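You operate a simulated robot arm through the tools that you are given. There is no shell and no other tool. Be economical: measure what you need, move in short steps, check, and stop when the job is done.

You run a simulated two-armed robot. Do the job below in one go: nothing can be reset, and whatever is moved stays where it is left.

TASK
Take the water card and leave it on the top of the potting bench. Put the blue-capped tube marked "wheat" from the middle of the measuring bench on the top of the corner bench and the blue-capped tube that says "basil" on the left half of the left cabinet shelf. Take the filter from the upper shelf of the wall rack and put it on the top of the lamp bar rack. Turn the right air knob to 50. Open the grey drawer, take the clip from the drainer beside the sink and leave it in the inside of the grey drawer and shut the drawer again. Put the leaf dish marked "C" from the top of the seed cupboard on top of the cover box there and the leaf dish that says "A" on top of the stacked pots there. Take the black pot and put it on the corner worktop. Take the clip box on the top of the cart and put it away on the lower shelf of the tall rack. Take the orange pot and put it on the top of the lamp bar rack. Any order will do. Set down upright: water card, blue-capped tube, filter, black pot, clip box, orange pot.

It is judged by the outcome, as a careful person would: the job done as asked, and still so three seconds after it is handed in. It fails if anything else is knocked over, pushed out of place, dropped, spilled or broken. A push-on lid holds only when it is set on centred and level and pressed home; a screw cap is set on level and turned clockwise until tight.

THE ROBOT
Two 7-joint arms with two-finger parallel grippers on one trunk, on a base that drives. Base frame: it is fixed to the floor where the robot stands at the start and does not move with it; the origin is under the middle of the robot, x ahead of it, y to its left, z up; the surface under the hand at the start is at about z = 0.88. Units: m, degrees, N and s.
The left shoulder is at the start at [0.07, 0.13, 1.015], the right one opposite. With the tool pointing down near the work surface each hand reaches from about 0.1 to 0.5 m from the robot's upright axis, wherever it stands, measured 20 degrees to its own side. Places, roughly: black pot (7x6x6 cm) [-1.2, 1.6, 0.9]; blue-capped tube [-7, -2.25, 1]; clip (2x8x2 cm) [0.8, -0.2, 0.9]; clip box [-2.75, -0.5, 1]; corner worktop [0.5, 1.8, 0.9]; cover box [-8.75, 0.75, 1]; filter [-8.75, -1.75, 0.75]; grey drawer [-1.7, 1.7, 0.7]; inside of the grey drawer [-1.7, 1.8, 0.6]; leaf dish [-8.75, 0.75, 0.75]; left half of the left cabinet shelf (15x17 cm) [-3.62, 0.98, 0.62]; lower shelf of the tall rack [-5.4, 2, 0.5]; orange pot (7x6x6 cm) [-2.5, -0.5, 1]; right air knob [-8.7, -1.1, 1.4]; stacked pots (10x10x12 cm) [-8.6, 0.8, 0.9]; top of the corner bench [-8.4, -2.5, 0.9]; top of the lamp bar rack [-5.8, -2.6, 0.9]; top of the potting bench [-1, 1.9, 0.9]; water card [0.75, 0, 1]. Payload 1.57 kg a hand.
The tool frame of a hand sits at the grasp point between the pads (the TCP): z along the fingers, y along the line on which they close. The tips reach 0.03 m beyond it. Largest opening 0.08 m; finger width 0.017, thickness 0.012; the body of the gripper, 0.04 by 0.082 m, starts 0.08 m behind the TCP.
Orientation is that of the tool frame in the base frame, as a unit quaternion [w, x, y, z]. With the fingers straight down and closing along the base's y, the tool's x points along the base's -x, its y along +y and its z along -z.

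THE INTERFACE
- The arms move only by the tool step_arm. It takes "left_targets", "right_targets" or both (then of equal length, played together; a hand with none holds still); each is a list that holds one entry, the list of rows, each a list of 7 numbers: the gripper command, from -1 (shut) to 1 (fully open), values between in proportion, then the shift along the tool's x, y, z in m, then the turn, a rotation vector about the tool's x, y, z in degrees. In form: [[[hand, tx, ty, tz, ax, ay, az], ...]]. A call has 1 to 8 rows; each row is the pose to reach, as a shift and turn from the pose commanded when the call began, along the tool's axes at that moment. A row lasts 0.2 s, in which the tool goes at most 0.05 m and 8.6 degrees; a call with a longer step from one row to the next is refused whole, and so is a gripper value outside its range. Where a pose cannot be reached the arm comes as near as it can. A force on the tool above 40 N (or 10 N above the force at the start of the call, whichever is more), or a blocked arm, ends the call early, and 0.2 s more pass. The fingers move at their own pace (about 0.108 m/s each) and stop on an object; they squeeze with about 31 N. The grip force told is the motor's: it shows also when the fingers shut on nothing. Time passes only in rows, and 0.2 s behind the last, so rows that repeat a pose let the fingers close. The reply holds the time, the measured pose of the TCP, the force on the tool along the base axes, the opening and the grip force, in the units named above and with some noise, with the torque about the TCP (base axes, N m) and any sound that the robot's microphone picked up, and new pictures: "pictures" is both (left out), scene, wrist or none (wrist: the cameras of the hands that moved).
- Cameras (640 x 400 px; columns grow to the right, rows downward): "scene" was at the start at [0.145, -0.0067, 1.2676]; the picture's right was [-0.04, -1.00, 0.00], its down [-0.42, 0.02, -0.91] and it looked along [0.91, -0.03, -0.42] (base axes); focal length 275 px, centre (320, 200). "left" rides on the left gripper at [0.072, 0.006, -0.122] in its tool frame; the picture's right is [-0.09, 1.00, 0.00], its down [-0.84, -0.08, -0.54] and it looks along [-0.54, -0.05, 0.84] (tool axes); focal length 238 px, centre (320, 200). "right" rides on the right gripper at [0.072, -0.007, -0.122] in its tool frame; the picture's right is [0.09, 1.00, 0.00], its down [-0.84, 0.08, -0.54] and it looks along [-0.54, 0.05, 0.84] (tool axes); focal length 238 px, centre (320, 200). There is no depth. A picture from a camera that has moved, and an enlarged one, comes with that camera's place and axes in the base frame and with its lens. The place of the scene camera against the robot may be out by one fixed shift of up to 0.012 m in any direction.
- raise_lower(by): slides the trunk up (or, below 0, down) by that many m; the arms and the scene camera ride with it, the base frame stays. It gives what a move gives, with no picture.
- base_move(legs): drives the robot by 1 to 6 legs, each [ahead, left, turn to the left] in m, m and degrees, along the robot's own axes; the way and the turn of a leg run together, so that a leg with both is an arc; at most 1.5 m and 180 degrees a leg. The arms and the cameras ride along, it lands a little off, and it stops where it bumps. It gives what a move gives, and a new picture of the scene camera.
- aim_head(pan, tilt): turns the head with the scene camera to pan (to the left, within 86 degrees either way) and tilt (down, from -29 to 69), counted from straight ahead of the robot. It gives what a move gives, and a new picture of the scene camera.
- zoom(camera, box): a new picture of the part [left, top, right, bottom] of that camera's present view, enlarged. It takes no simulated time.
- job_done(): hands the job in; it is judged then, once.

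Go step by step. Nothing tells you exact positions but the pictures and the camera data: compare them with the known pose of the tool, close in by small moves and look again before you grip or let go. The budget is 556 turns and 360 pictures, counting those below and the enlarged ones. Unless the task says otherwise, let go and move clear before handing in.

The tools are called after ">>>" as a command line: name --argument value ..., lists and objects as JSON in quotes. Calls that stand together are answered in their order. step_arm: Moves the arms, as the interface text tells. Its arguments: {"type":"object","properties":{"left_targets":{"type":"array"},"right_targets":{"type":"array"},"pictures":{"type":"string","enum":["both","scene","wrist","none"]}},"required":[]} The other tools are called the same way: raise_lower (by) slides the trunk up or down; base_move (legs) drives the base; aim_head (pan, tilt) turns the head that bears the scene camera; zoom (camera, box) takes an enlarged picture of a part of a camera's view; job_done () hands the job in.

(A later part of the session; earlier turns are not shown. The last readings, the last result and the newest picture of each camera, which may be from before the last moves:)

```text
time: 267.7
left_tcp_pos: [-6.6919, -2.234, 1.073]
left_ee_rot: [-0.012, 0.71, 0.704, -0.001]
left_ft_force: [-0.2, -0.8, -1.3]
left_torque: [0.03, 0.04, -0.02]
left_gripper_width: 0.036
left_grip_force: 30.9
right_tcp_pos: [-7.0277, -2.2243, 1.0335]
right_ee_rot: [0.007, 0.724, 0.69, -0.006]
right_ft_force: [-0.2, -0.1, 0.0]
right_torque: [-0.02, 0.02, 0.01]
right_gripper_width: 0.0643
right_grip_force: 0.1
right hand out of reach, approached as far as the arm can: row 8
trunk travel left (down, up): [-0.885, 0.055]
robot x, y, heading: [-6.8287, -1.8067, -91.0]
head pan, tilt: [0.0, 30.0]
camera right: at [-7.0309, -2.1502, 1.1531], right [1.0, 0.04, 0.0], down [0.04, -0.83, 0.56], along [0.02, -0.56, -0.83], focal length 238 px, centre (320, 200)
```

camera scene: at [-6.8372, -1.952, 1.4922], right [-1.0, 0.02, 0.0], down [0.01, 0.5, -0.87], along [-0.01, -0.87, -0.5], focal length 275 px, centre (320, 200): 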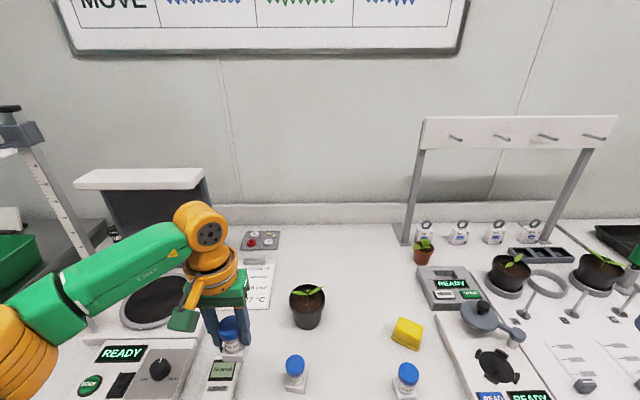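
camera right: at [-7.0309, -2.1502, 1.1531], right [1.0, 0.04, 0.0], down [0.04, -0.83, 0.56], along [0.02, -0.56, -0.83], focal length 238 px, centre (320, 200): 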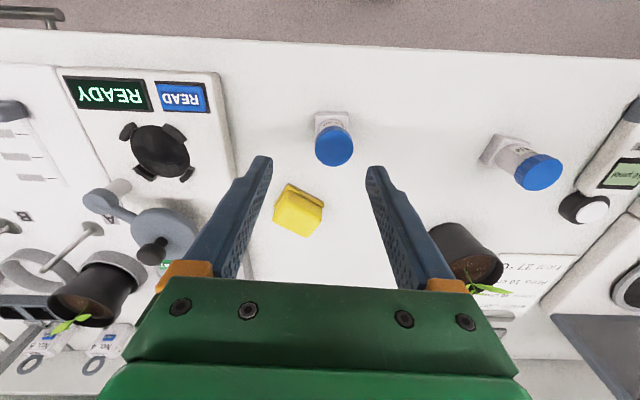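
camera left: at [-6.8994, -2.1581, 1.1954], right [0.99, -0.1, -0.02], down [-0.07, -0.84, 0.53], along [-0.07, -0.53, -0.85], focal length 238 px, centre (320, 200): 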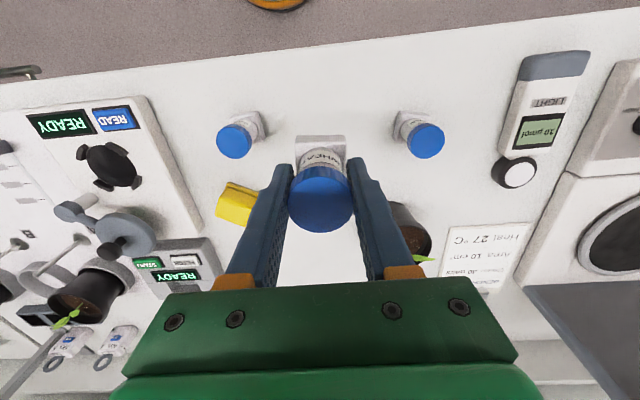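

Basil cap at (-7.015,-2.235). Nudge base, then descend.

>>> base_move --legs '[[0.013, 0.013, 0]]'

>>> step_arm --right_targets '[[[0.6, 0, 0, 0.04, 0, 0, 0], [0.6, 0, 0, 0.08, 0, 0, 0], [0.6, 0, 0, 0.1, 0, 0, 0], [0.6, 0, 0, 0.111, 0, 0, 0], [0.6, 0, 0, 0.111, 0, 0, 0]]]' --pictures "wrist"

```text
time: 268.5
left_tcp_pos: [-6.6811, -2.244, 1.0723]
left_ee_rot: [-0.009, 0.712, 0.703, -0.002]
left_ft_force: [-0.7, 1.3, -0.4]
left_torque: [-0.06, -0.02, 0.03]
left_gripper_width: 0.0357
left_grip_force: 31.0
right_tcp_pos: [-7.0177, -2.2347, 1.0336]
right_ee_rot: [0.007, 0.724, 0.69, -0.007]
right_ft_force: [0.1, 0.0, 1.4]
right_torque: [-0.01, -0.04, -0.04]
right_gripper_width: 0.0639
right_grip_force: 0.0
trunk travel left (down, up): [-0.885, 0.055]
robot x, y, heading: [-6.8209, -1.8187, -90.9]
head pan, tilt: [0.0, 30.0]
camera scene: at [-6.8228, -1.9613, 1.4926], right [-1.0, 0.02, 0.0], down [0.01, 0.5, -0.87], along [-0.01, -0.87, -0.5], focal length 275 px, centre (320, 200)
```

scene: 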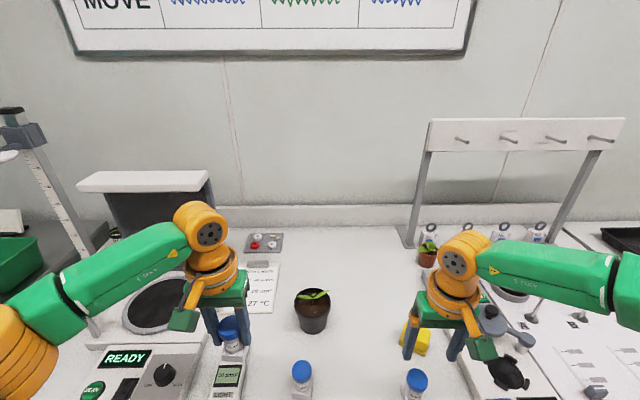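

```text
time: 269.7
left_tcp_pos: [-6.6793, -2.2457, 1.0718]
left_ee_rot: [-0.011, 0.711, 0.703, -0.001]
left_ft_force: [-1.1, 0.2, 0.2]
left_torque: [0.02, 0.0, 0.03]
left_gripper_width: 0.0355
left_grip_force: 31.0
right_tcp_pos: [-7.0369, -2.2036, 0.9628]
right_ee_rot: [0.006, 0.724, 0.69, -0.006]
right_ft_force: [0.3, -0.4, 0.3]
right_torque: [0.0, 0.01, 0.01]
right_gripper_width: 0.064
right_grip_force: 0.0
right hand out of reach, approached as far as the arm can: row 1, 2, 3, 4, 5
trunk travel left (down, up): [-0.885, 0.055]
robot x, y, heading: [-6.8206, -1.8253, -90.7]
head pan, tilt: [0.0, 30.0]
camera right: at [-7.0393, -2.1281, 1.0833], right [1.0, 0.04, 0.0], down [0.04, -0.83, 0.56], along [0.02, -0.56, -0.83], focal length 238 px, centre (320, 200)
```

right: 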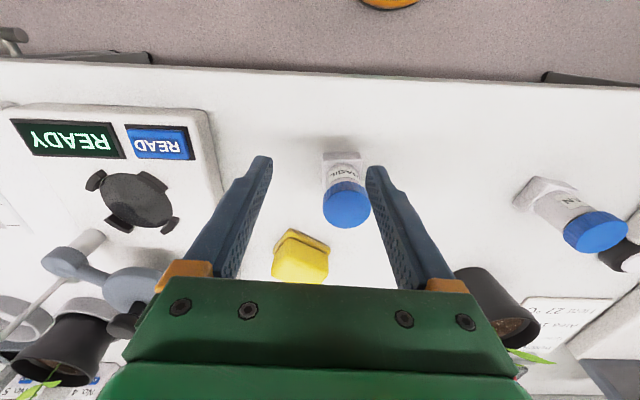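

The shoulder is too high for this low reach. Raise both hands relative to the trunk, then lower the trunk 0.15.

>>> step_arm --right_targets '[[[0.6, -0.008, 0.005, -0.03, 0, 0, 0], [0.6, -0.016, 0.01, -0.06, 0, 0, 0], [0.6, -0.024, 0.015, -0.09, 0, 0, 0], [0.6, -0.031, 0.02, -0.12, 0, 0, 0]]]' --left_targets '[[[-1, 0, 0, -0.03, 0, 0, 0], [-1, 0, 0, -0.06, 0, 0, 0], [-1, 0.02, 0, -0.09, 0, 0, 0], [-1, 0.03, 0, -0.12, 0, 0, 0]]]' --pictures "none"

>>> raise_lower --by -0.13

>>> zoom --camera "right" --box '[0, 0, 640, 400]'

```text
time: 270.7
left_tcp_pos: [-6.6761, -2.2154, 1.1929]
left_ee_rot: [-0.011, 0.711, 0.703, -0.002]
left_ft_force: [0.7, -0.2, -0.2]
left_torque: [-0.01, -0.02, -0.01]
left_gripper_width: 0.0358
left_grip_force: 31.2
right_tcp_pos: [-7.0204, -2.2311, 1.0862]
right_ee_rot: [0.006, 0.724, 0.69, -0.005]
right_ft_force: [-0.3, -0.3, -0.1]
right_torque: [-0.03, 0.01, 0.02]
right_gripper_width: 0.0641
right_grip_force: 0.0
trunk travel left (down, up): [-0.885, 0.055]
robot x, y, heading: [-6.8196, -1.8237, -90.9]
head pan, tilt: [0.0, 30.0]
```

```text
time: 272.3
left_tcp_pos: [-6.6753, -2.2189, 1.0628]
left_ee_rot: [-0.012, 0.712, 0.702, -0.002]
left_ft_force: [0.4, 0.2, -0.3]
left_torque: [0.0, -0.03, 0.07]
left_gripper_width: 0.0358
left_grip_force: 31.1
right_tcp_pos: [-7.0204, -2.2336, 0.954]
right_ee_rot: [0.006, 0.725, 0.689, -0.006]
right_ft_force: [0.7, -0.6, 0.3]
right_torque: [-0.01, -0.03, 0.0]
right_gripper_width: 0.0636
right_grip_force: 0.2
trunk travel left (down, up): [-0.755, 0.185]
robot x, y, heading: [-6.8202, -1.8202, -90.7]
head pan, tilt: [0.0, 30.0]
```

```text
1.00 times, centred on (320, 200) of right (not enlarged: the box is as wide or as high as the picture)
camera zoom: at [-7.0244, -2.1583, 1.0745], right [1.0, 0.04, 0.0], down [0.04, -0.83, 0.56], along [0.02, -0.56, -0.83], focal length 238 px, centre (320, 200)
```

zoom: 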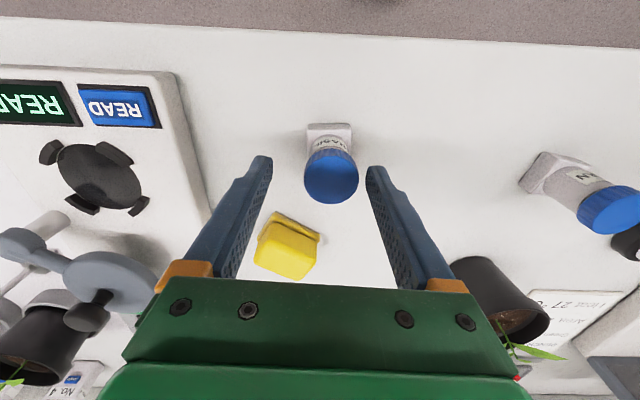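

Aligned. Descend 34 mm, grip, lift.

>>> step_arm --right_targets '[[[0.6, 0, 0.005, 0.02, 0, 0, 0], [0.6, 0, 0.005, 0.034, 0, 0, 0], [0.6, 0, 0.005, 0.034, 0, 0, 0], [-1, 0, 0.005, 0.034, 0, 0, 0], [-1, 0, 0.005, 0.034, 0, 0, 0], [-1, 0, 0.005, 0.034, 0, 0, 0]]]' --pictures "wrist"

```text
time: 273.7
left_tcp_pos: [-6.676, -2.2175, 1.0632]
left_ee_rot: [-0.012, 0.712, 0.702, -0.002]
left_ft_force: [0.0, 0.7, -0.7]
left_torque: [-0.01, -0.02, 0.03]
left_gripper_width: 0.0357
left_grip_force: 31.4
right_tcp_pos: [-7.0156, -2.235, 0.9207]
right_ee_rot: [0.006, 0.724, 0.69, -0.005]
right_ft_force: [-0.7, 0.6, -0.5]
right_torque: [-0.02, 0.0, -0.01]
right_gripper_width: 0.0358
right_grip_force: 31.0
trunk travel left (down, up): [-0.755, 0.185]
robot x, y, heading: [-6.8189, -1.8207, -91.1]
head pan, tilt: [0.0, 30.0]
camera right: at [-7.0186, -2.1599, 1.0405], right [1.0, 0.04, 0.0], down [0.04, -0.83, 0.56], along [0.02, -0.56, -0.83], focal length 238 px, centre (320, 200)
```

right: 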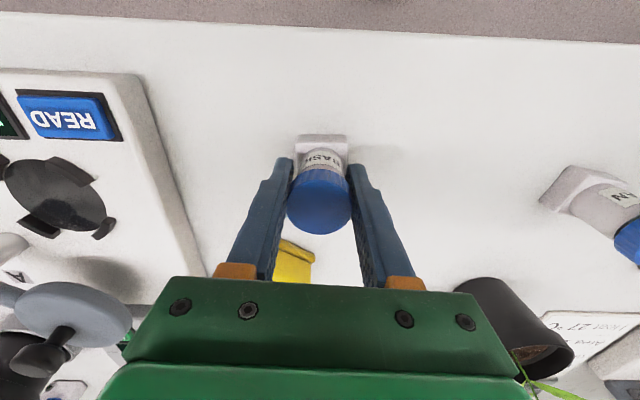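

Basil gripped. Lift, back off, and move toward the corner bench.

>>> step_arm --right_targets '[[[-1, 0, 0, -0.03, 0, 0, 0], [-1, 0.01, 0, -0.07, 0, 0, 0], [-1, 0.03, 0, -0.11, 0, 0, 0], [-1, 0.05, 0, -0.15, 0, 0, 0]]]' --pictures "none"

>>> base_move --legs '[[-0.3, 0, 0], [0, -1.1, 0]]'

>>> aim_head --pan -15 --tilt 25

```text
time: 274.7
left_tcp_pos: [-6.676, -2.217, 1.0635]
left_ee_rot: [-0.013, 0.712, 0.702, -0.003]
left_ft_force: [-0.2, 0.7, 0.0]
left_torque: [-0.02, -0.04, 0.01]
left_gripper_width: 0.0357
left_grip_force: 31.5
right_tcp_pos: [-7.0146, -2.1791, 1.0718]
right_ee_rot: [0.006, 0.724, 0.69, -0.006]
right_ft_force: [-1.1, 0.5, 0.2]
right_torque: [-0.04, 0.01, 0.0]
right_gripper_width: 0.0354
right_grip_force: 31.0
trunk travel left (down, up): [-0.755, 0.185]
robot x, y, heading: [-6.8183, -1.8238, -90.7]
head pan, tilt: [0.0, 30.0]
```

```text
time: 282.0
left_tcp_pos: [-7.7829, -1.9004, 1.0633]
left_ee_rot: [-0.012, 0.712, 0.702, -0.003]
left_ft_force: [0.6, -0.1, -0.9]
left_torque: [-0.03, -0.02, 0.04]
left_gripper_width: 0.0357
left_grip_force: 31.1
right_tcp_pos: [-8.1217, -1.8611, 1.0719]
right_ee_rot: [0.006, 0.725, 0.688, -0.007]
right_ft_force: [0.2, -0.5, -0.1]
right_torque: [-0.01, -0.03, 0.0]
right_gripper_width: 0.0357
right_grip_force: 31.2
trunk travel left (down, up): [-0.755, 0.185]
robot x, y, heading: [-7.9276, -1.5013, -91.1]
head pan, tilt: [0.0, 30.0]
camera scene: at [-7.9251, -1.6466, 1.3622], right [-1.0, 0.02, 0.0], down [0.01, 0.5, -0.87], along [-0.02, -0.87, -0.5], focal length 275 px, centre (320, 200)
```

scene: 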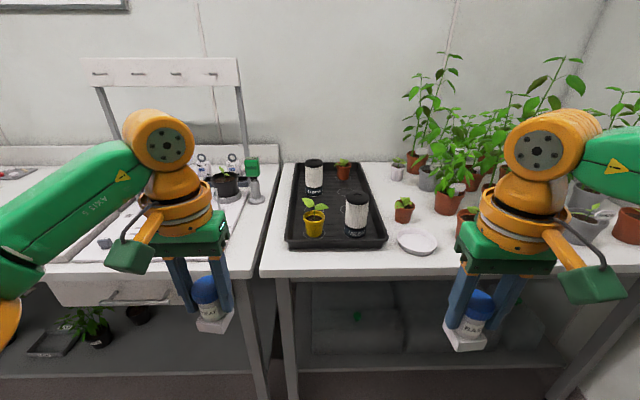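

```text
time: 282.8
left_tcp_pos: [-7.7827, -1.8999, 1.0644]
left_ee_rot: [-0.012, 0.712, 0.702, -0.001]
left_ft_force: [-0.7, 0.2, 0.1]
left_torque: [-0.02, 0.0, -0.03]
left_gripper_width: 0.0355
left_grip_force: 31.3
right_tcp_pos: [-8.1219, -1.862, 1.0706]
right_ee_rot: [0.007, 0.726, 0.688, -0.006]
right_ft_force: [-0.3, -0.3, -0.2]
right_torque: [0.01, 0.02, -0.01]
right_gripper_width: 0.0359
right_grip_force: 31.4
trunk travel left (down, up): [-0.755, 0.185]
robot x, y, heading: [-7.925, -1.504, -90.8]
head pan, tilt: [-15.0, 25.0]
camera scene: at [-7.9496, -1.6447, 1.3702], right [-0.96, 0.28, 0.0], down [0.12, 0.41, -0.91], along [-0.25, -0.87, -0.42], focal length 275 px, centre (320, 200)
```

scene: 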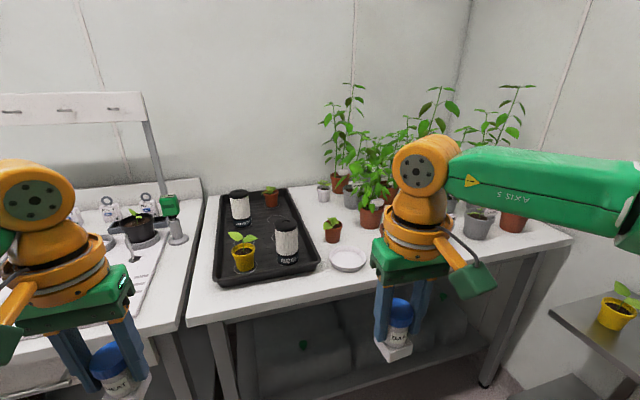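

The corner bench has a clear strip in front of the black tray. I'll retract the right hand slightly and bring wheat over about (-8.03,-2.185).

>>> step_arm --right_targets '[[[-1, 0.03, 0, -0.02, 0, 0, 0], [-1, 0.06, 0, -0.04, 0, 0, 0], [-1, 0.08, 0, -0.06, 0, 0, 0]]]' --pictures "none"

>>> base_move --legs '[[0.28, -0.24, 0]]'

>>> zoom --camera "left" --box '[0, 0, 640, 400]'

```text
time: 283.6
left_tcp_pos: [-7.7821, -1.8989, 1.0627]
left_ee_rot: [-0.012, 0.712, 0.702, -0.003]
left_ft_force: [0.1, 0.2, -1.3]
left_torque: [0.02, -0.03, -0.01]
left_gripper_width: 0.0357
left_grip_force: 31.2
right_tcp_pos: [-8.1188, -1.7796, 1.1298]
right_ee_rot: [0.006, 0.726, 0.688, -0.006]
right_ft_force: [-0.5, 0.2, 0.1]
right_torque: [0.01, 0.0, -0.03]
right_gripper_width: 0.0359
right_grip_force: 30.9
trunk travel left (down, up): [-0.755, 0.185]
robot x, y, heading: [-7.9271, -1.505, -91.0]
head pan, tilt: [-15.0, 25.0]
```

```text
time: 285.9
left_tcp_pos: [-8.0243, -2.1724, 1.0627]
left_ee_rot: [-0.012, 0.708, 0.706, -0.003]
left_ft_force: [0.3, 0.9, 0.4]
left_torque: [-0.02, 0.0, 0.0]
left_gripper_width: 0.036
left_grip_force: 30.8
right_tcp_pos: [-8.3617, -2.056, 1.1289]
right_ee_rot: [0.006, 0.721, 0.692, -0.006]
right_ft_force: [0.4, 1.0, -0.8]
right_torque: [0.02, 0.0, -0.01]
right_gripper_width: 0.0357
right_grip_force: 31.2
trunk travel left (down, up): [-0.755, 0.185]
robot x, y, heading: [-8.1723, -1.7757, -90.5]
head pan, tilt: [-15.0, 25.0]
camera scene: at [-8.1936, -1.9183, 1.3704], right [-0.96, 0.27, 0.0], down [0.11, 0.41, -0.91], along [-0.24, -0.87, -0.42], focal length 275 px, centre (320, 200)
```

scene: 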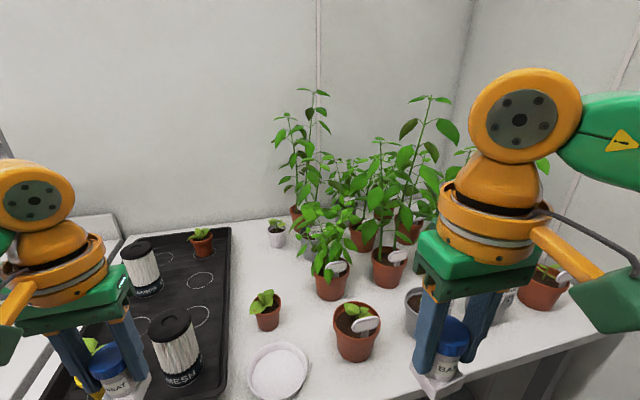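

```text
1.00 times, centred on (320, 200) of left (not enlarged: the box is as wide or as high as the picture)
camera zoom: at [-8.0153, -2.101, 1.1859], right [1.0, -0.09, -0.02], down [-0.07, -0.84, 0.53], along [-0.07, -0.53, -0.85], focal length 238 px, centre (320, 200)
```

zoom: 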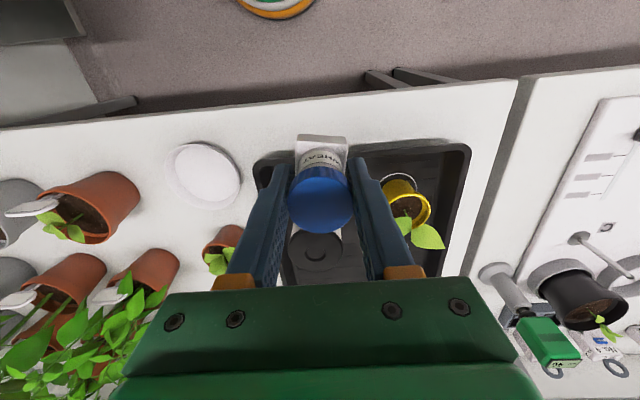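

The strip before the tray is narrow; the better spot is between the tray's right front corner and the saucer, about (-8.135,-2.19). Shift there.

>>> base_move --legs '[[0.01, -0.06, 0]]'

>>> step_arm --left_targets '[[[-1, -0.004, -0.025, 0.03, 0, 0, 0], [-1, -0.008, -0.05, 0.06, 0, 0, 0], [-1, -0.008, -0.05, 0.07, 0, 0, 0], [-1, -0.008, -0.05, 0.07, 0, 0, 0]]]' --pictures "wrist"

```text
time: 286.9
left_tcp_pos: [-8.0796, -2.182, 1.0633]
left_ee_rot: [-0.014, 0.708, 0.706, -0.005]
left_ft_force: [0.5, -0.1, 0.1]
left_torque: [0.03, 0.04, -0.02]
left_gripper_width: 0.0355
left_grip_force: 31.1
right_tcp_pos: [-8.4168, -2.066, 1.1296]
right_ee_rot: [0.005, 0.722, 0.692, -0.008]
right_ft_force: [0.5, 0.0, 0.0]
right_torque: [0.02, 0.07, -0.04]
right_gripper_width: 0.0355
right_grip_force: 30.9
trunk travel left (down, up): [-0.755, 0.185]
robot x, y, heading: [-8.2371, -1.7866, -90.7]
head pan, tilt: [-15.0, 25.0]
camera scene: at [-8.2477, -1.9283, 1.3704], right [-0.96, 0.27, 0.01], down [0.11, 0.41, -0.91], along [-0.24, -0.87, -0.42], focal length 275 px, centre (320, 200)
```

scene: 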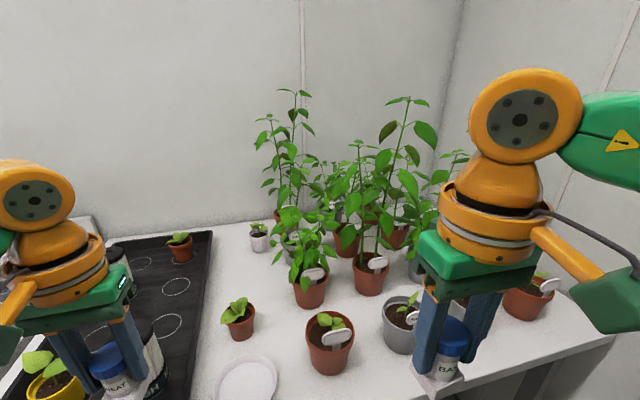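

```text
time: 287.9
left_tcp_pos: [-8.1362, -2.19, 0.9949]
left_ee_rot: [-0.012, 0.707, 0.707, -0.002]
left_ft_force: [-0.9, -0.2, -1.2]
left_torque: [0.06, 0.01, -0.02]
left_gripper_width: 0.0359
left_grip_force: 31.7
right_tcp_pos: [-8.4201, -2.0676, 1.1286]
right_ee_rot: [0.007, 0.721, 0.692, -0.006]
right_ft_force: [0.6, -0.4, -0.6]
right_torque: [0.0, 0.02, -0.01]
right_gripper_width: 0.0359
right_grip_force: 30.3
trunk travel left (down, up): [-0.755, 0.185]
robot x, y, heading: [-8.2286, -1.7884, -90.3]
head pan, tilt: [-15.0, 25.0]
camera left: at [-8.127, -2.1184, 1.1169], right [1.0, -0.09, -0.02], down [-0.07, -0.84, 0.53], along [-0.07, -0.53, -0.85], focal length 238 px, centre (320, 200)
```

left: 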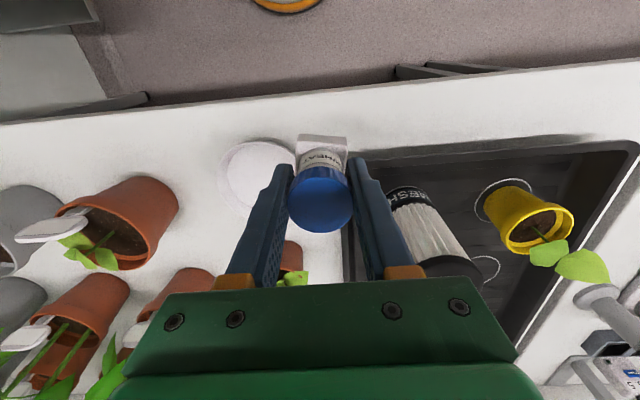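

Clear spot: lower until contact.

>>> step_arm --left_targets '[[[-1, 0, 0, 0.03, 0, 0, 0], [-1, 0, 0, 0.05, 0, 0, 0], [-1, 0, 0, 0.06, 0, 0, 0], [-1, 0, 0, 0.066, 0, 0, 0], [-1, 0, 0, 0.07, 0, 0, 0]]]' --pictures "wrist"

```text
time: 289.1
left_tcp_pos: [-8.1362, -2.1889, 0.9231]
left_ee_rot: [-0.011, 0.709, 0.705, -0.002]
left_ft_force: [-0.2, -0.2, 0.2]
left_torque: [-0.02, -0.02, 0.01]
left_gripper_width: 0.0356
left_grip_force: 30.7
right_tcp_pos: [-8.4217, -2.0657, 1.1295]
right_ee_rot: [0.006, 0.721, 0.693, -0.006]
right_ft_force: [0.0, -0.3, -0.2]
right_torque: [-0.02, 0.01, 0.02]
right_gripper_width: 0.0356
right_grip_force: 31.1
trunk travel left (down, up): [-0.755, 0.185]
robot x, y, heading: [-8.2327, -1.7847, -90.5]
head pan, tilt: [-15.0, 25.0]
camera left: at [-8.1281, -2.118, 1.0461], right [1.0, -0.09, -0.02], down [-0.07, -0.84, 0.53], along [-0.07, -0.53, -0.85], focal length 238 px, centre (320, 200)
```

left: 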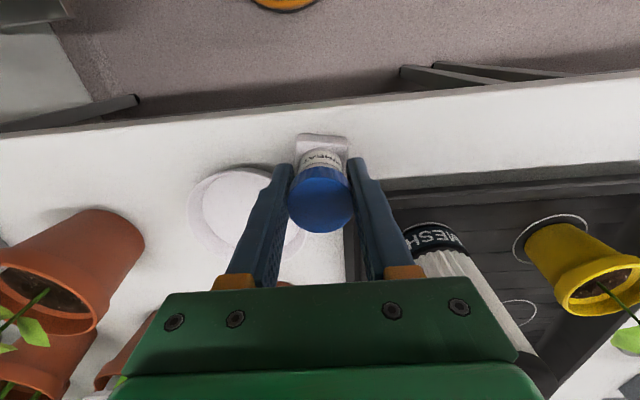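

>>> step_arm --left_targets '[[[-1, 0, 0, 0.003, 0, 0, 0], [-1, 0, 0, 0.006, 0, 0, 0], [-1, 0, 0, 0.009, 0, 0, 0]]]' --pictures "none"

```text
time: 289.9
left_tcp_pos: [-8.1388, -2.1861, 0.9182]
left_ee_rot: [-0.01, 0.707, 0.707, -0.005]
left_ft_force: [2.9, -10.2, 37.8]
left_torque: [-0.1, -0.11, 0.05]
left_gripper_width: 0.0365
left_grip_force: 30.8
right_tcp_pos: [-8.4237, -2.0637, 1.1305]
right_ee_rot: [0.008, 0.721, 0.693, -0.007]
right_ft_force: [-0.4, -0.4, -0.7]
right_torque: [-0.01, 0.01, 0.0]
right_gripper_width: 0.0362
right_grip_force: 30.2
trunk travel left (down, up): [-0.755, 0.185]
robot x, y, heading: [-8.2357, -1.7884, -90.7]
head pan, tilt: [-15.0, 25.0]
```

Contact. Ease off, open slightly, lift.

>>> step_arm --left_targets '[[[-1, 0, 0, -0.005, 0, 0, 0], [0.25, 0, 0, -0.005, 0, 0, 0], [0.25, 0, 0, -0.005, 0, 0, 0], [0.25, 0, 0, -0.03, 0, 0, 0], [0.25, 0, 0, -0.07, 0, 0, 0], [0.25, 0, 0, -0.11, 0, 0, 0], [0.25, 0, 0, -0.15, 0, 0, 0]]]' --pictures "both"

```text
time: 291.5
left_tcp_pos: [-8.1334, -2.19, 1.0641]
left_ee_rot: [-0.012, 0.708, 0.706, -0.003]
left_ft_force: [-0.3, 0.3, -0.1]
left_torque: [0.0, -0.02, 0.04]
left_gripper_width: 0.0501
left_grip_force: 0.1
right_tcp_pos: [-8.423, -2.0671, 1.1293]
right_ee_rot: [0.006, 0.721, 0.692, -0.005]
right_ft_force: [0.6, 0.7, 0.2]
right_torque: [0.0, -0.02, -0.01]
right_gripper_width: 0.0357
right_grip_force: 30.7
trunk travel left (down, up): [-0.755, 0.185]
robot x, y, heading: [-8.2323, -1.785, -90.4]
head pan, tilt: [-15.0, 25.0]
camera scene: at [-8.2553, -1.9286, 1.3702], right [-0.96, 0.27, 0.0], down [0.11, 0.41, -0.91], along [-0.24, -0.87, -0.42], focal length 275 px, centre (320, 200)
camera left: at [-8.1248, -2.1194, 1.1867], right [1.0, -0.09, -0.02], down [-0.07, -0.84, 0.53], along [-0.07, -0.53, -0.85], focal length 238 px, centre (320, 200)
```

scene: 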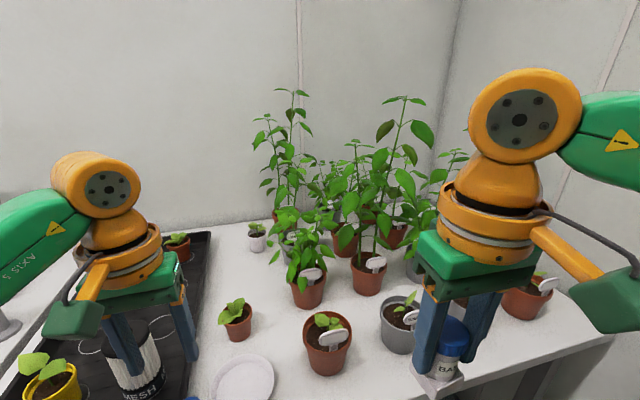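
left: 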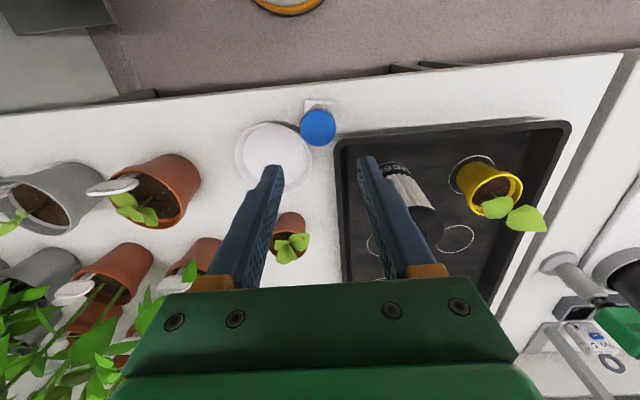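

Wheat stands on the corner bench. Next the filter on the wall rack; back off and face -x.

>>> base_move --legs '[[-0.25, 0.45, 0], [0, 0, -90]]'

>>> aim_head --pan 15 --tilt 25

```text
time: 298.3
left_tcp_pos: [-8.1813, -1.6535, 1.0624]
left_ee_rot: [-0.01, 1.0, 0.01, 0.007]
left_ft_force: [0.3, -0.8, 0.6]
left_torque: [0.01, 0.0, 0.03]
left_gripper_width: 0.0499
left_grip_force: 0.1
right_tcp_pos: [-8.0651, -1.361, 1.1281]
right_ee_rot: [0.0, 1.0, -0.008, -0.009]
right_ft_force: [0.1, 0.0, -0.7]
right_torque: [0.0, -0.03, 0.0]
right_gripper_width: 0.0354
right_grip_force: 31.4
trunk travel left (down, up): [-0.755, 0.185]
robot x, y, heading: [-7.7808, -1.5424, -179.0]
head pan, tilt: [-15.0, 25.0]
camera scene: at [-7.9172, -1.5256, 1.3702], right [0.24, 0.97, 0.0], down [0.41, -0.1, -0.91], along [-0.88, 0.22, -0.42], focal length 275 px, centre (320, 200)
```

scene: 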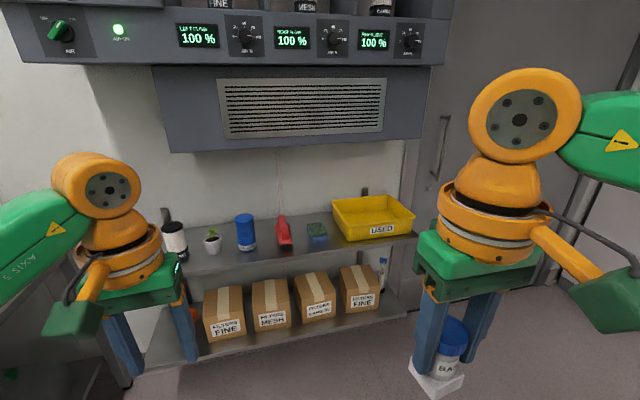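

```text
time: 299.2
left_tcp_pos: [-8.1803, -1.6524, 1.0625]
left_ee_rot: [-0.01, 1.0, 0.01, 0.007]
left_ft_force: [-0.2, -0.2, 0.4]
left_torque: [-0.01, 0.0, -0.02]
left_gripper_width: 0.0501
left_grip_force: 0.1
right_tcp_pos: [-8.0645, -1.3617, 1.1288]
right_ee_rot: [0.0, 1.0, -0.008, -0.01]
right_ft_force: [0.3, 0.3, -0.3]
right_torque: [-0.01, 0.0, -0.02]
right_gripper_width: 0.0358
right_grip_force: 30.9
trunk travel left (down, up): [-0.755, 0.185]
robot x, y, heading: [-7.7811, -1.5462, -178.9]
head pan, tilt: [15.0, 25.0]
camera scene: at [-7.9164, -1.5729, 1.3702], right [-0.27, 0.96, 0.0], down [0.41, 0.12, -0.91], along [-0.87, -0.25, -0.42], focal length 275 px, centre (320, 200)
```

scene: 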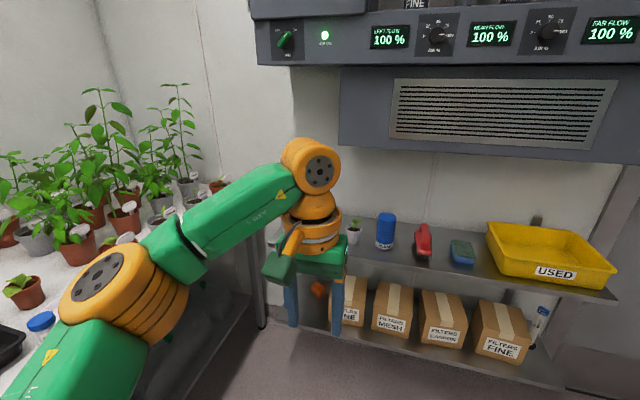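

>>> aim_head --pan -10 --tilt 20

>>> zoom --camera "scene" --box '[160, 200, 440, 350]'

>>> zoom --camera "scene" --box '[60, 0, 480, 120]'

```text
time: 300.1
left_tcp_pos: [-8.1815, -1.6515, 1.0639]
left_ee_rot: [-0.009, 1.0, 0.011, 0.007]
left_ft_force: [-1.0, 0.1, 0.2]
left_torque: [0.0, 0.0, 0.04]
left_gripper_width: 0.0502
left_grip_force: 0.1
right_tcp_pos: [-8.0646, -1.3609, 1.129]
right_ee_rot: [0.001, 1.0, -0.008, -0.009]
right_ft_force: [0.6, 0.3, -1.2]
right_torque: [-0.02, -0.02, 0.01]
right_gripper_width: 0.0354
right_grip_force: 31.6
trunk travel left (down, up): [-0.755, 0.185]
robot x, y, heading: [-7.7825, -1.5403, -178.8]
head pan, tilt: [-10.0, 20.0]
camera scene: at [-7.9197, -1.5333, 1.3783], right [0.16, 0.99, 0.0], down [0.34, -0.05, -0.94], along [-0.93, 0.15, -0.34], focal length 275 px, centre (320, 200)
```

scene: 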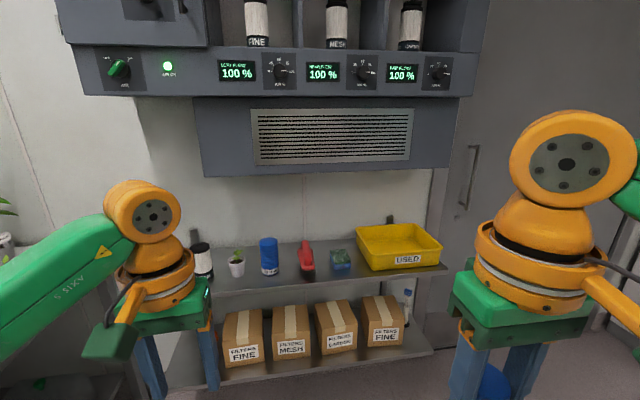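

```text
2.29 times, centred on (300, 275) of scene
camera zoom: at [-7.9197, -1.5333, 1.3783], right [0.16, 0.99, 0.0], down [0.34, -0.05, -0.94], along [-0.93, 0.15, -0.34], focal length 629 px, centre (366, 29)
```

zoom: 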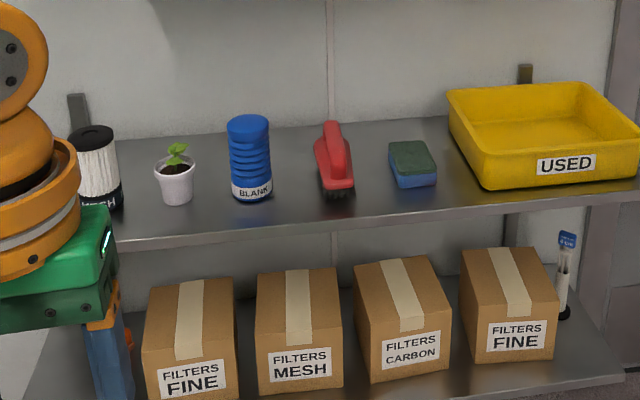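

```text
1.52 times, centred on (270, 60) of scene
camera zoom: at [-7.9197, -1.5333, 1.3783], right [0.16, 0.99, 0.0], down [0.34, -0.05, -0.94], along [-0.93, 0.15, -0.34], focal length 419 px, centre (396, 413)
```

zoom: 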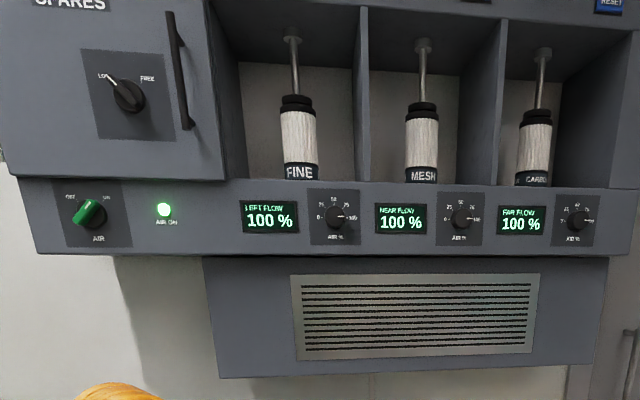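

The filter is the white-ribbed "MESH" one at the shelf's left. The right-most knob (FAR FLOW, now 100, "50" straight up) is near (-8.7,-1.08,1.45). I'll do the knob first with the free left hand.

>>> base_move --legs '[[0.1, -0.6, -1]]'

>>> raise_lower --by 0.18

>>> step_arm --left_targets '[[[0.5, -0.01, 0, -0.01, 0, -8, 0], [0.5, -0.02, 0, -0.02, 0, -16, 0], [0.5, -0.03, 0, -0.03, 0, -24, 0], [0.5, -0.04, 0, -0.04, 0, -32, 0], [0.5, -0.05, 0, -0.05, 0, -40, 0], [0.5, -0.06, 0, -0.06, 0, -48, 0], [0.5, -0.07, 0, -0.07, 0, -56, 0], [0.5, -0.08, 0, -0.08, 0, -60, 0]]]' --pictures "none"

>>> step_arm --left_targets '[[[0.5, 0, 0, 0, 0, -8, 0], [0.5, 0, 0, 0, 0, -16, 0], [0.5, 0, 0, 0, 0, -24, 0], [0.5, 0, 0, 0, 0, -30, 0]]]' --pictures "both"

```text
time: 303.6
left_tcp_pos: [-8.2889, -1.0453, 1.0623]
left_ee_rot: [-0.01, 1.0, 0.006, 0.007]
left_ft_force: [-0.6, -0.5, -0.6]
left_torque: [0.01, -0.01, -0.01]
left_gripper_width: 0.0498
left_grip_force: 0.0
right_tcp_pos: [-8.1693, -0.7536, 1.1288]
right_ee_rot: [0.0, 1.0, -0.014, -0.008]
right_ft_force: [-0.4, -0.2, -0.2]
right_torque: [0.02, 0.01, 0.02]
right_gripper_width: 0.0358
right_grip_force: 30.7
trunk travel left (down, up): [-0.755, 0.185]
robot x, y, heading: [-7.8837, -0.9406, -179.4]
head pan, tilt: [-10.0, 20.0]
camera scene: at [-8.0263, -0.9282, 1.3783], right [0.17, 0.99, 0.0], down [0.34, -0.06, -0.94], along [-0.93, 0.16, -0.34], focal length 275 px, centre (320, 200)
```

scene: 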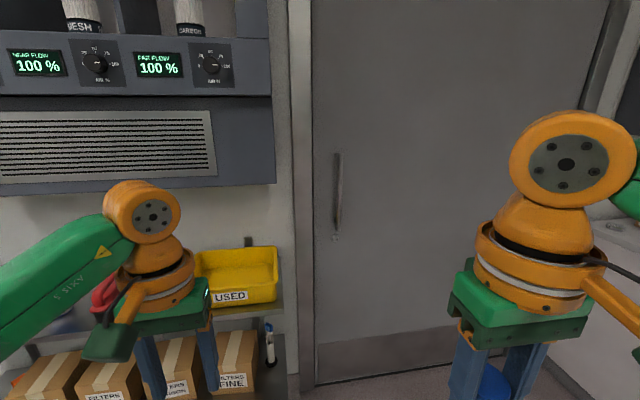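

```text
time: 305.6
left_tcp_pos: [-8.2893, -1.0438, 1.2429]
left_ee_rot: [-0.009, 1.0, 0.007, 0.007]
left_ft_force: [0.2, 0.5, 0.0]
left_torque: [-0.03, 0.01, -0.05]
left_gripper_width: 0.0498
left_grip_force: 0.1
right_tcp_pos: [-8.1698, -0.7535, 1.3089]
right_ee_rot: [0.001, 1.0, -0.012, -0.008]
right_ft_force: [-0.5, -0.1, -1.0]
right_torque: [0.04, 0.01, 0.01]
right_gripper_width: 0.0354
right_grip_force: 31.3
trunk travel left (down, up): [-0.935, 0.005]
robot x, y, heading: [-7.8846, -0.9387, -179.4]
head pan, tilt: [-10.0, 20.0]
```

```text
time: 307.4
left_tcp_pos: [-8.3704, -1.0459, 1.3213]
left_ee_rot: [-0.005, 0.869, 0.01, -0.495]
left_ft_force: [-0.3, 0.3, 0.7]
left_torque: [-0.01, 0.02, 0.0]
left_gripper_width: 0.0599
left_grip_force: 0.1
right_tcp_pos: [-8.1683, -0.7528, 1.3101]
right_ee_rot: [0.0, 1.0, -0.013, -0.009]
right_ft_force: [0.1, -0.4, -0.4]
right_torque: [0.01, -0.03, 0.0]
right_gripper_width: 0.0354
right_grip_force: 31.4
trunk travel left (down, up): [-0.935, 0.005]
robot x, y, heading: [-7.8898, -0.9388, -179.6]
head pan, tilt: [-10.0, 20.0]
```

```text
time: 308.4
left_tcp_pos: [-8.3692, -1.0444, 1.3231]
left_ee_rot: [-0.004, 0.711, 0.01, -0.703]
left_ft_force: [0.7, 0.5, -0.4]
left_torque: [-0.02, 0.02, -0.01]
left_gripper_width: 0.0597
left_grip_force: 0.0
right_tcp_pos: [-8.1682, -0.7533, 1.3081]
right_ee_rot: [0.001, 1.0, -0.013, -0.008]
right_ft_force: [0.1, -0.4, -0.8]
right_torque: [0.01, 0.05, 0.0]
right_gripper_width: 0.0353
right_grip_force: 30.7
trunk travel left (down, up): [-0.935, 0.005]
robot x, y, heading: [-7.8848, -0.9385, -179.7]
head pan, tilt: [-10.0, 20.0]
camera scene: at [-8.0258, -0.9259, 1.5583], right [0.17, 0.99, 0.0], down [0.34, -0.06, -0.94], along [-0.93, 0.16, -0.34], focal length 275 px, centre (320, 200)
camera left: at [-8.2469, -1.0487, 1.2518], right [0.01, -1.0, 0.07], down [0.53, 0.07, 0.84], along [-0.85, 0.03, 0.53], focal length 238 px, centre (320, 200)
```

scene: 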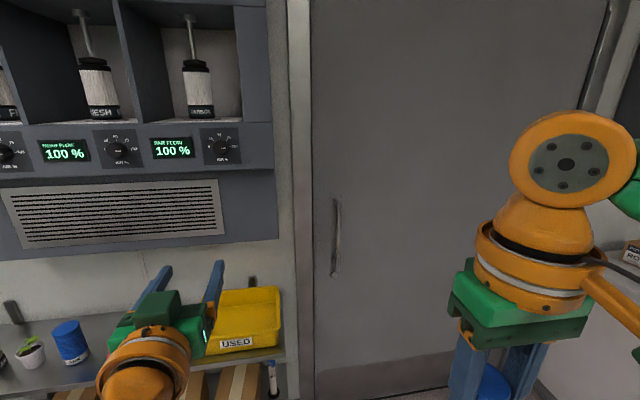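
left: 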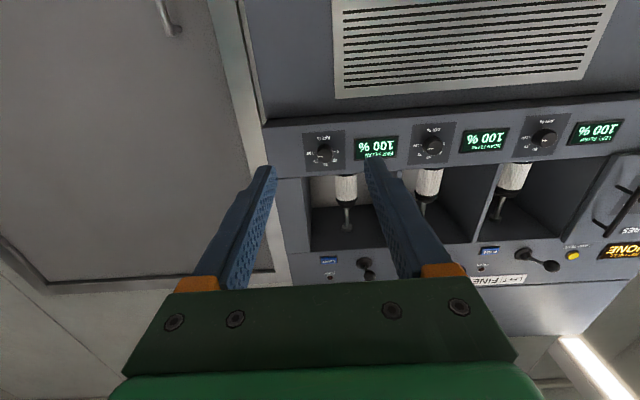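

Knob triangulated at about (-8.73,-1.049,1.443). Raise the hand to its height and drive closer.

>>> step_arm --left_targets '[[[0.5, -0.04, 0.002, 0, 0, 0, 0], [0.5, -0.08, 0.004, 0, 0, 0, 0], [0.5, -0.12, 0.005, 0, 0, 0, 0], [0.5, -0.12, 0.005, 0, 0, 0, 0]]]' --pictures "none"

>>> base_move --legs '[[0.2, 0, 0]]'

>>> zoom --camera "left" --box '[160, 20, 480, 220]'

```text
time: 309.4
left_tcp_pos: [-8.3719, -1.0538, 1.4424]
left_ee_rot: [-0.003, 0.712, 0.011, -0.702]
left_ft_force: [-0.8, -0.2, 0.2]
left_torque: [0.0, 0.01, 0.01]
left_gripper_width: 0.06
left_grip_force: 0.1
right_tcp_pos: [-8.1702, -0.7537, 1.3085]
right_ee_rot: [0.001, 1.0, -0.013, -0.008]
right_ft_force: [-0.1, 0.0, -1.4]
right_torque: [-0.03, 0.0, 0.01]
right_gripper_width: 0.0356
right_grip_force: 30.6
trunk travel left (down, up): [-0.935, 0.005]
robot x, y, heading: [-7.885, -0.9355, -179.5]
head pan, tilt: [-10.0, 20.0]
```

```text
time: 311.0
left_tcp_pos: [-8.5676, -1.0558, 1.4434]
left_ee_rot: [-0.005, 0.71, 0.01, -0.704]
left_ft_force: [0.1, -0.3, 0.3]
left_torque: [-0.01, 0.0, 0.02]
left_gripper_width: 0.0602
left_grip_force: 0.1
right_tcp_pos: [-8.3645, -0.7552, 1.3109]
right_ee_rot: [0.0, 1.0, -0.013, -0.011]
right_ft_force: [1.0, -0.1, -1.3]
right_torque: [0.02, 0.02, -0.03]
right_gripper_width: 0.0354
right_grip_force: 31.3
trunk travel left (down, up): [-0.935, 0.005]
robot x, y, heading: [-8.0883, -0.9406, -179.7]
head pan, tilt: [-10.0, 20.0]
camera scene: at [-8.2211, -0.9284, 1.5589], right [0.17, 0.99, 0.0], down [0.33, -0.06, -0.94], along [-0.93, 0.16, -0.34], focal length 275 px, centre (320, 200)
```

scene: 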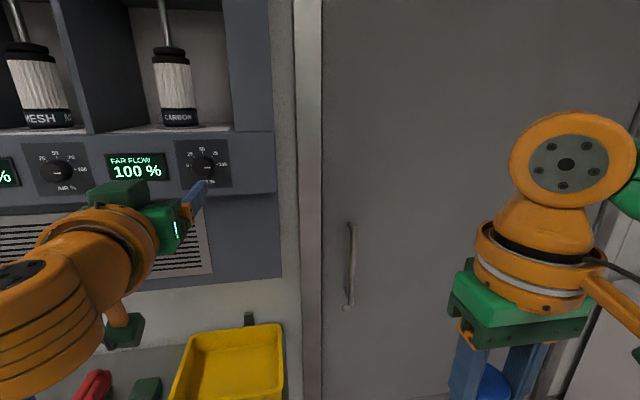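

```text
2.00 times, centred on (320, 120) of left
camera zoom: at [-8.4446, -1.0587, 1.373], right [0.01, -1.0, 0.07], down [0.53, 0.07, 0.84], along [-0.85, 0.03, 0.53], focal length 477 px, centre (320, 360)
```

zoom: 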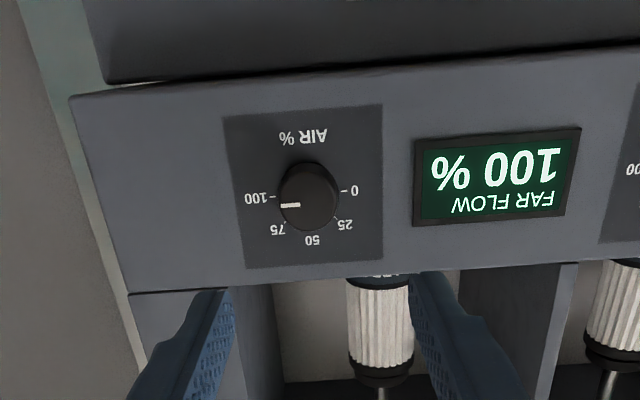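

Right knob face at (-8.727,-1.050,1.438), ~34 mm wide, pointer at 100. I pre-roll the hand +40° and advance.

>>> step_arm --left_targets '[[[0.5, 0.005, -0.006, 0.0, 0, 0, 8], [0.5, 0.005, -0.006, 0.02, 0, 0, 16], [0.5, 0.005, -0.006, 0.04, 0, 0, 24], [0.5, 0.005, -0.006, 0.06, 0, 0, 32], [0.5, 0.005, -0.006, 0.08, 0, 0, 40], [0.5, 0.005, -0.006, 0.08, 0, 0, 40]]]' --pictures "both"

```text
time: 312.4
left_tcp_pos: [-8.6537, -1.0508, 1.4358]
left_ee_rot: [0.238, 0.673, -0.232, -0.661]
left_ft_force: [0.7, 0.1, -0.5]
left_torque: [-0.01, 0.0, -0.01]
left_gripper_width: 0.0601
left_grip_force: 0.0
right_tcp_pos: [-8.3691, -0.7543, 1.3083]
right_ee_rot: [0.001, 1.0, -0.013, -0.008]
right_ft_force: [0.3, 0.3, -0.9]
right_torque: [-0.01, 0.01, -0.02]
right_gripper_width: 0.0353
right_grip_force: 31.1
trunk travel left (down, up): [-0.935, 0.005]
robot x, y, heading: [-8.0878, -0.9413, -179.6]
head pan, tilt: [-10.0, 20.0]
camera scene: at [-8.2266, -0.9284, 1.5583], right [0.17, 0.99, 0.0], down [0.34, -0.06, -0.94], along [-0.93, 0.16, -0.34], focal length 275 px, centre (320, 200)
camera left: at [-8.5308, -1.0992, 1.3851], right [0.0, -0.72, 0.7], down [0.53, 0.59, 0.61], along [-0.85, 0.37, 0.38], focal length 238 px, centre (320, 200)
```

scene: 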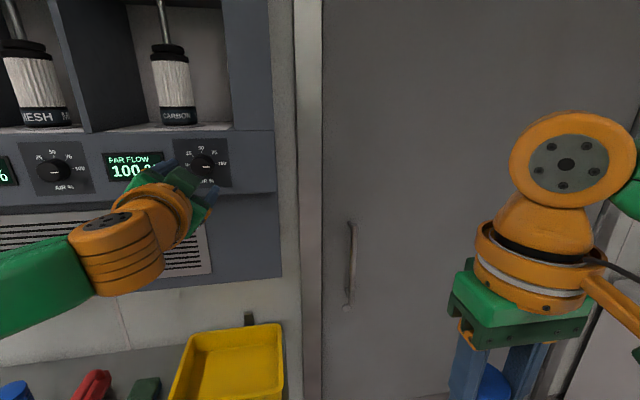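
left: 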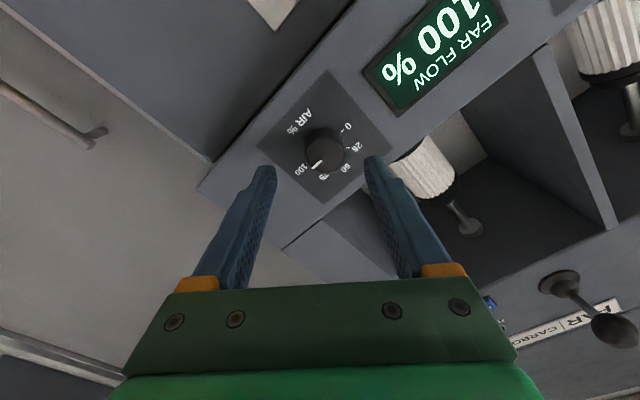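

Knob is well centred. Advance so the fingertips straddle it, then close.

>>> step_arm --left_targets '[[[0.5, -0.0023, 0.0019, 0.025, 0, 0, 0], [0.5, -0.0023, 0.0019, 0.045, 0, 0, 0], [0.5, -0.0023, 0.0019, 0.052, 0, 0, 0], [0.5, -0.0023, 0.0019, 0.052, 0, 0, 0], [-1, -0.0023, 0.0019, 0.052, 0, 0, 0], [-1, -0.0023, 0.0019, 0.052, 0, 0, 0], [-1, -0.0023, 0.0019, 0.052, 0, 0, 0]]]' --pictures "both"

```text
time: 314.0
left_tcp_pos: [-8.7063, -1.0525, 1.4388]
left_ee_rot: [0.238, 0.672, -0.232, -0.662]
left_ft_force: [-3.7, -2.4, 8.0]
left_torque: [0.01, 0.11, 0.21]
left_gripper_width: 0.0345
left_grip_force: 41.9
right_tcp_pos: [-8.3694, -0.7543, 1.3092]
right_ee_rot: [0.0, 1.0, -0.012, -0.009]
right_ft_force: [0.6, -0.6, -0.8]
right_torque: [-0.02, 0.01, -0.02]
right_gripper_width: 0.0355
right_grip_force: 31.6
trunk travel left (down, up): [-0.935, 0.005]
robot x, y, heading: [-8.0877, -0.9419, -179.4]
head pan, tilt: [-10.0, 20.0]
camera scene: at [-8.2267, -0.9294, 1.5584], right [0.17, 0.99, 0.0], down [0.34, -0.06, -0.94], along [-0.93, 0.16, -0.34], focal length 275 px, centre (320, 200)
camera left: at [-8.5824, -1.1007, 1.3888], right [0.0, -0.72, 0.7], down [0.53, 0.59, 0.61], along [-0.85, 0.37, 0.38], focal length 238 px, centre (320, 200)
```

scene: 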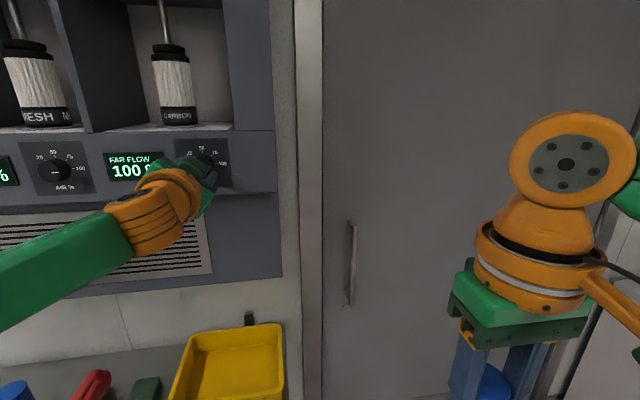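
left: 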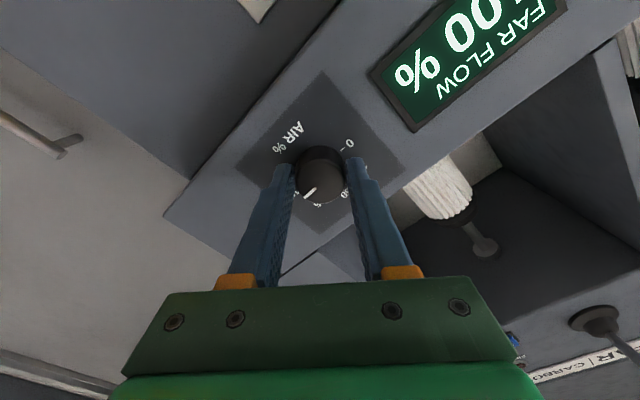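

Knob gripped. Turn counter-clockwise (negative about tool z) 45° and check the display.

>>> step_arm --left_targets '[[[-1, 0, 0, 0, 0, 0, -7.5], [-1, 0, 0, 0, 0, 0, -15], [-1, 0, 0, 0, 0, 0, -22.5], [-1, 0, 0, 0, 0, 0, -30], [-1, 0, 0, 0, 0, 0, -37.5], [-1, 0, 0, 0, 0, 0, -45]]]' --pictures "wrist"

```text
time: 315.4
left_tcp_pos: [-8.7052, -1.0499, 1.437]
left_ee_rot: [-0.034, 0.71, 0.043, -0.702]
left_ft_force: [-9.7, -0.5, 19.6]
left_torque: [-0.01, 0.11, -0.07]
left_gripper_width: 0.0345
left_grip_force: 42.3
right_tcp_pos: [-8.3699, -0.7544, 1.3084]
right_ee_rot: [0.0, 1.0, -0.013, -0.009]
right_ft_force: [0.3, 0.6, 0.6]
right_torque: [0.0, -0.01, 0.0]
right_gripper_width: 0.0356
right_grip_force: 31.8
trunk travel left (down, up): [-0.935, 0.005]
robot x, y, heading: [-8.0833, -0.9432, -179.8]
head pan, tilt: [-10.0, 20.0]
camera left: at [-8.5825, -1.0466, 1.3674], right [0.01, -1.0, -0.02], down [0.53, -0.01, 0.85], along [-0.85, -0.02, 0.53], focal length 238 px, centre (320, 200)
```

left: 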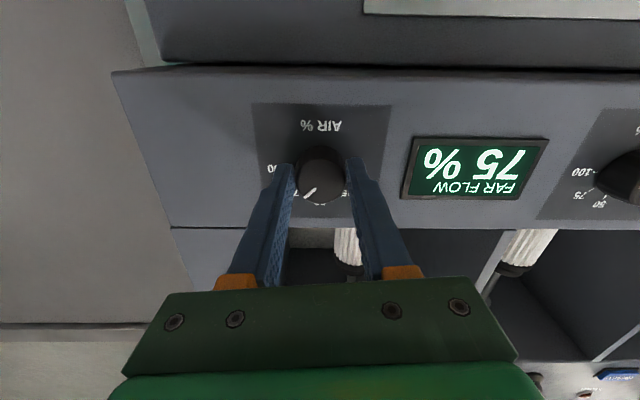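

Display reads 75 %. Turn another 45°.

>>> step_arm --left_targets '[[[-1, 0, 0, 0, 0, 0, -7.5], [-1, 0, 0, 0, 0, 0, -15], [-1, 0, 0, 0, 0, 0, -22.5], [-1, 0, 0, 0, 0, 0, -30], [-1, 0, 0, 0, 0, 0, -37.5], [-1, 0, 0, 0, 0, 0, -45]]]' --pictures "wrist"

```text
time: 316.8
left_tcp_pos: [-8.7044, -1.0465, 1.4398]
left_ee_rot: [-0.3, 0.64, 0.31, -0.635]
left_ft_force: [-10.5, 1.1, 21.3]
left_torque: [-0.05, 0.1, -0.82]
left_gripper_width: 0.0341
left_grip_force: 42.2
right_tcp_pos: [-8.3697, -0.7517, 1.3089]
right_ee_rot: [0.002, 1.0, -0.013, -0.009]
right_ft_force: [0.7, -0.1, 0.6]
right_torque: [0.01, 0.02, 0.01]
right_gripper_width: 0.0357
right_grip_force: 30.7
trunk travel left (down, up): [-0.935, 0.005]
robot x, y, heading: [-8.0872, -0.9428, -179.7]
head pan, tilt: [-10.0, 20.0]
camera left: at [-8.5831, -0.9929, 1.3904], right [0.02, -0.7, -0.72], down [0.54, -0.6, 0.59], along [-0.84, -0.4, 0.37], focal length 238 px, centre (320, 200)
```

left: 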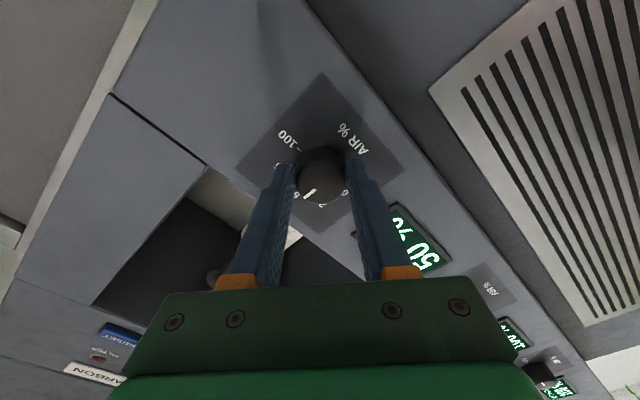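

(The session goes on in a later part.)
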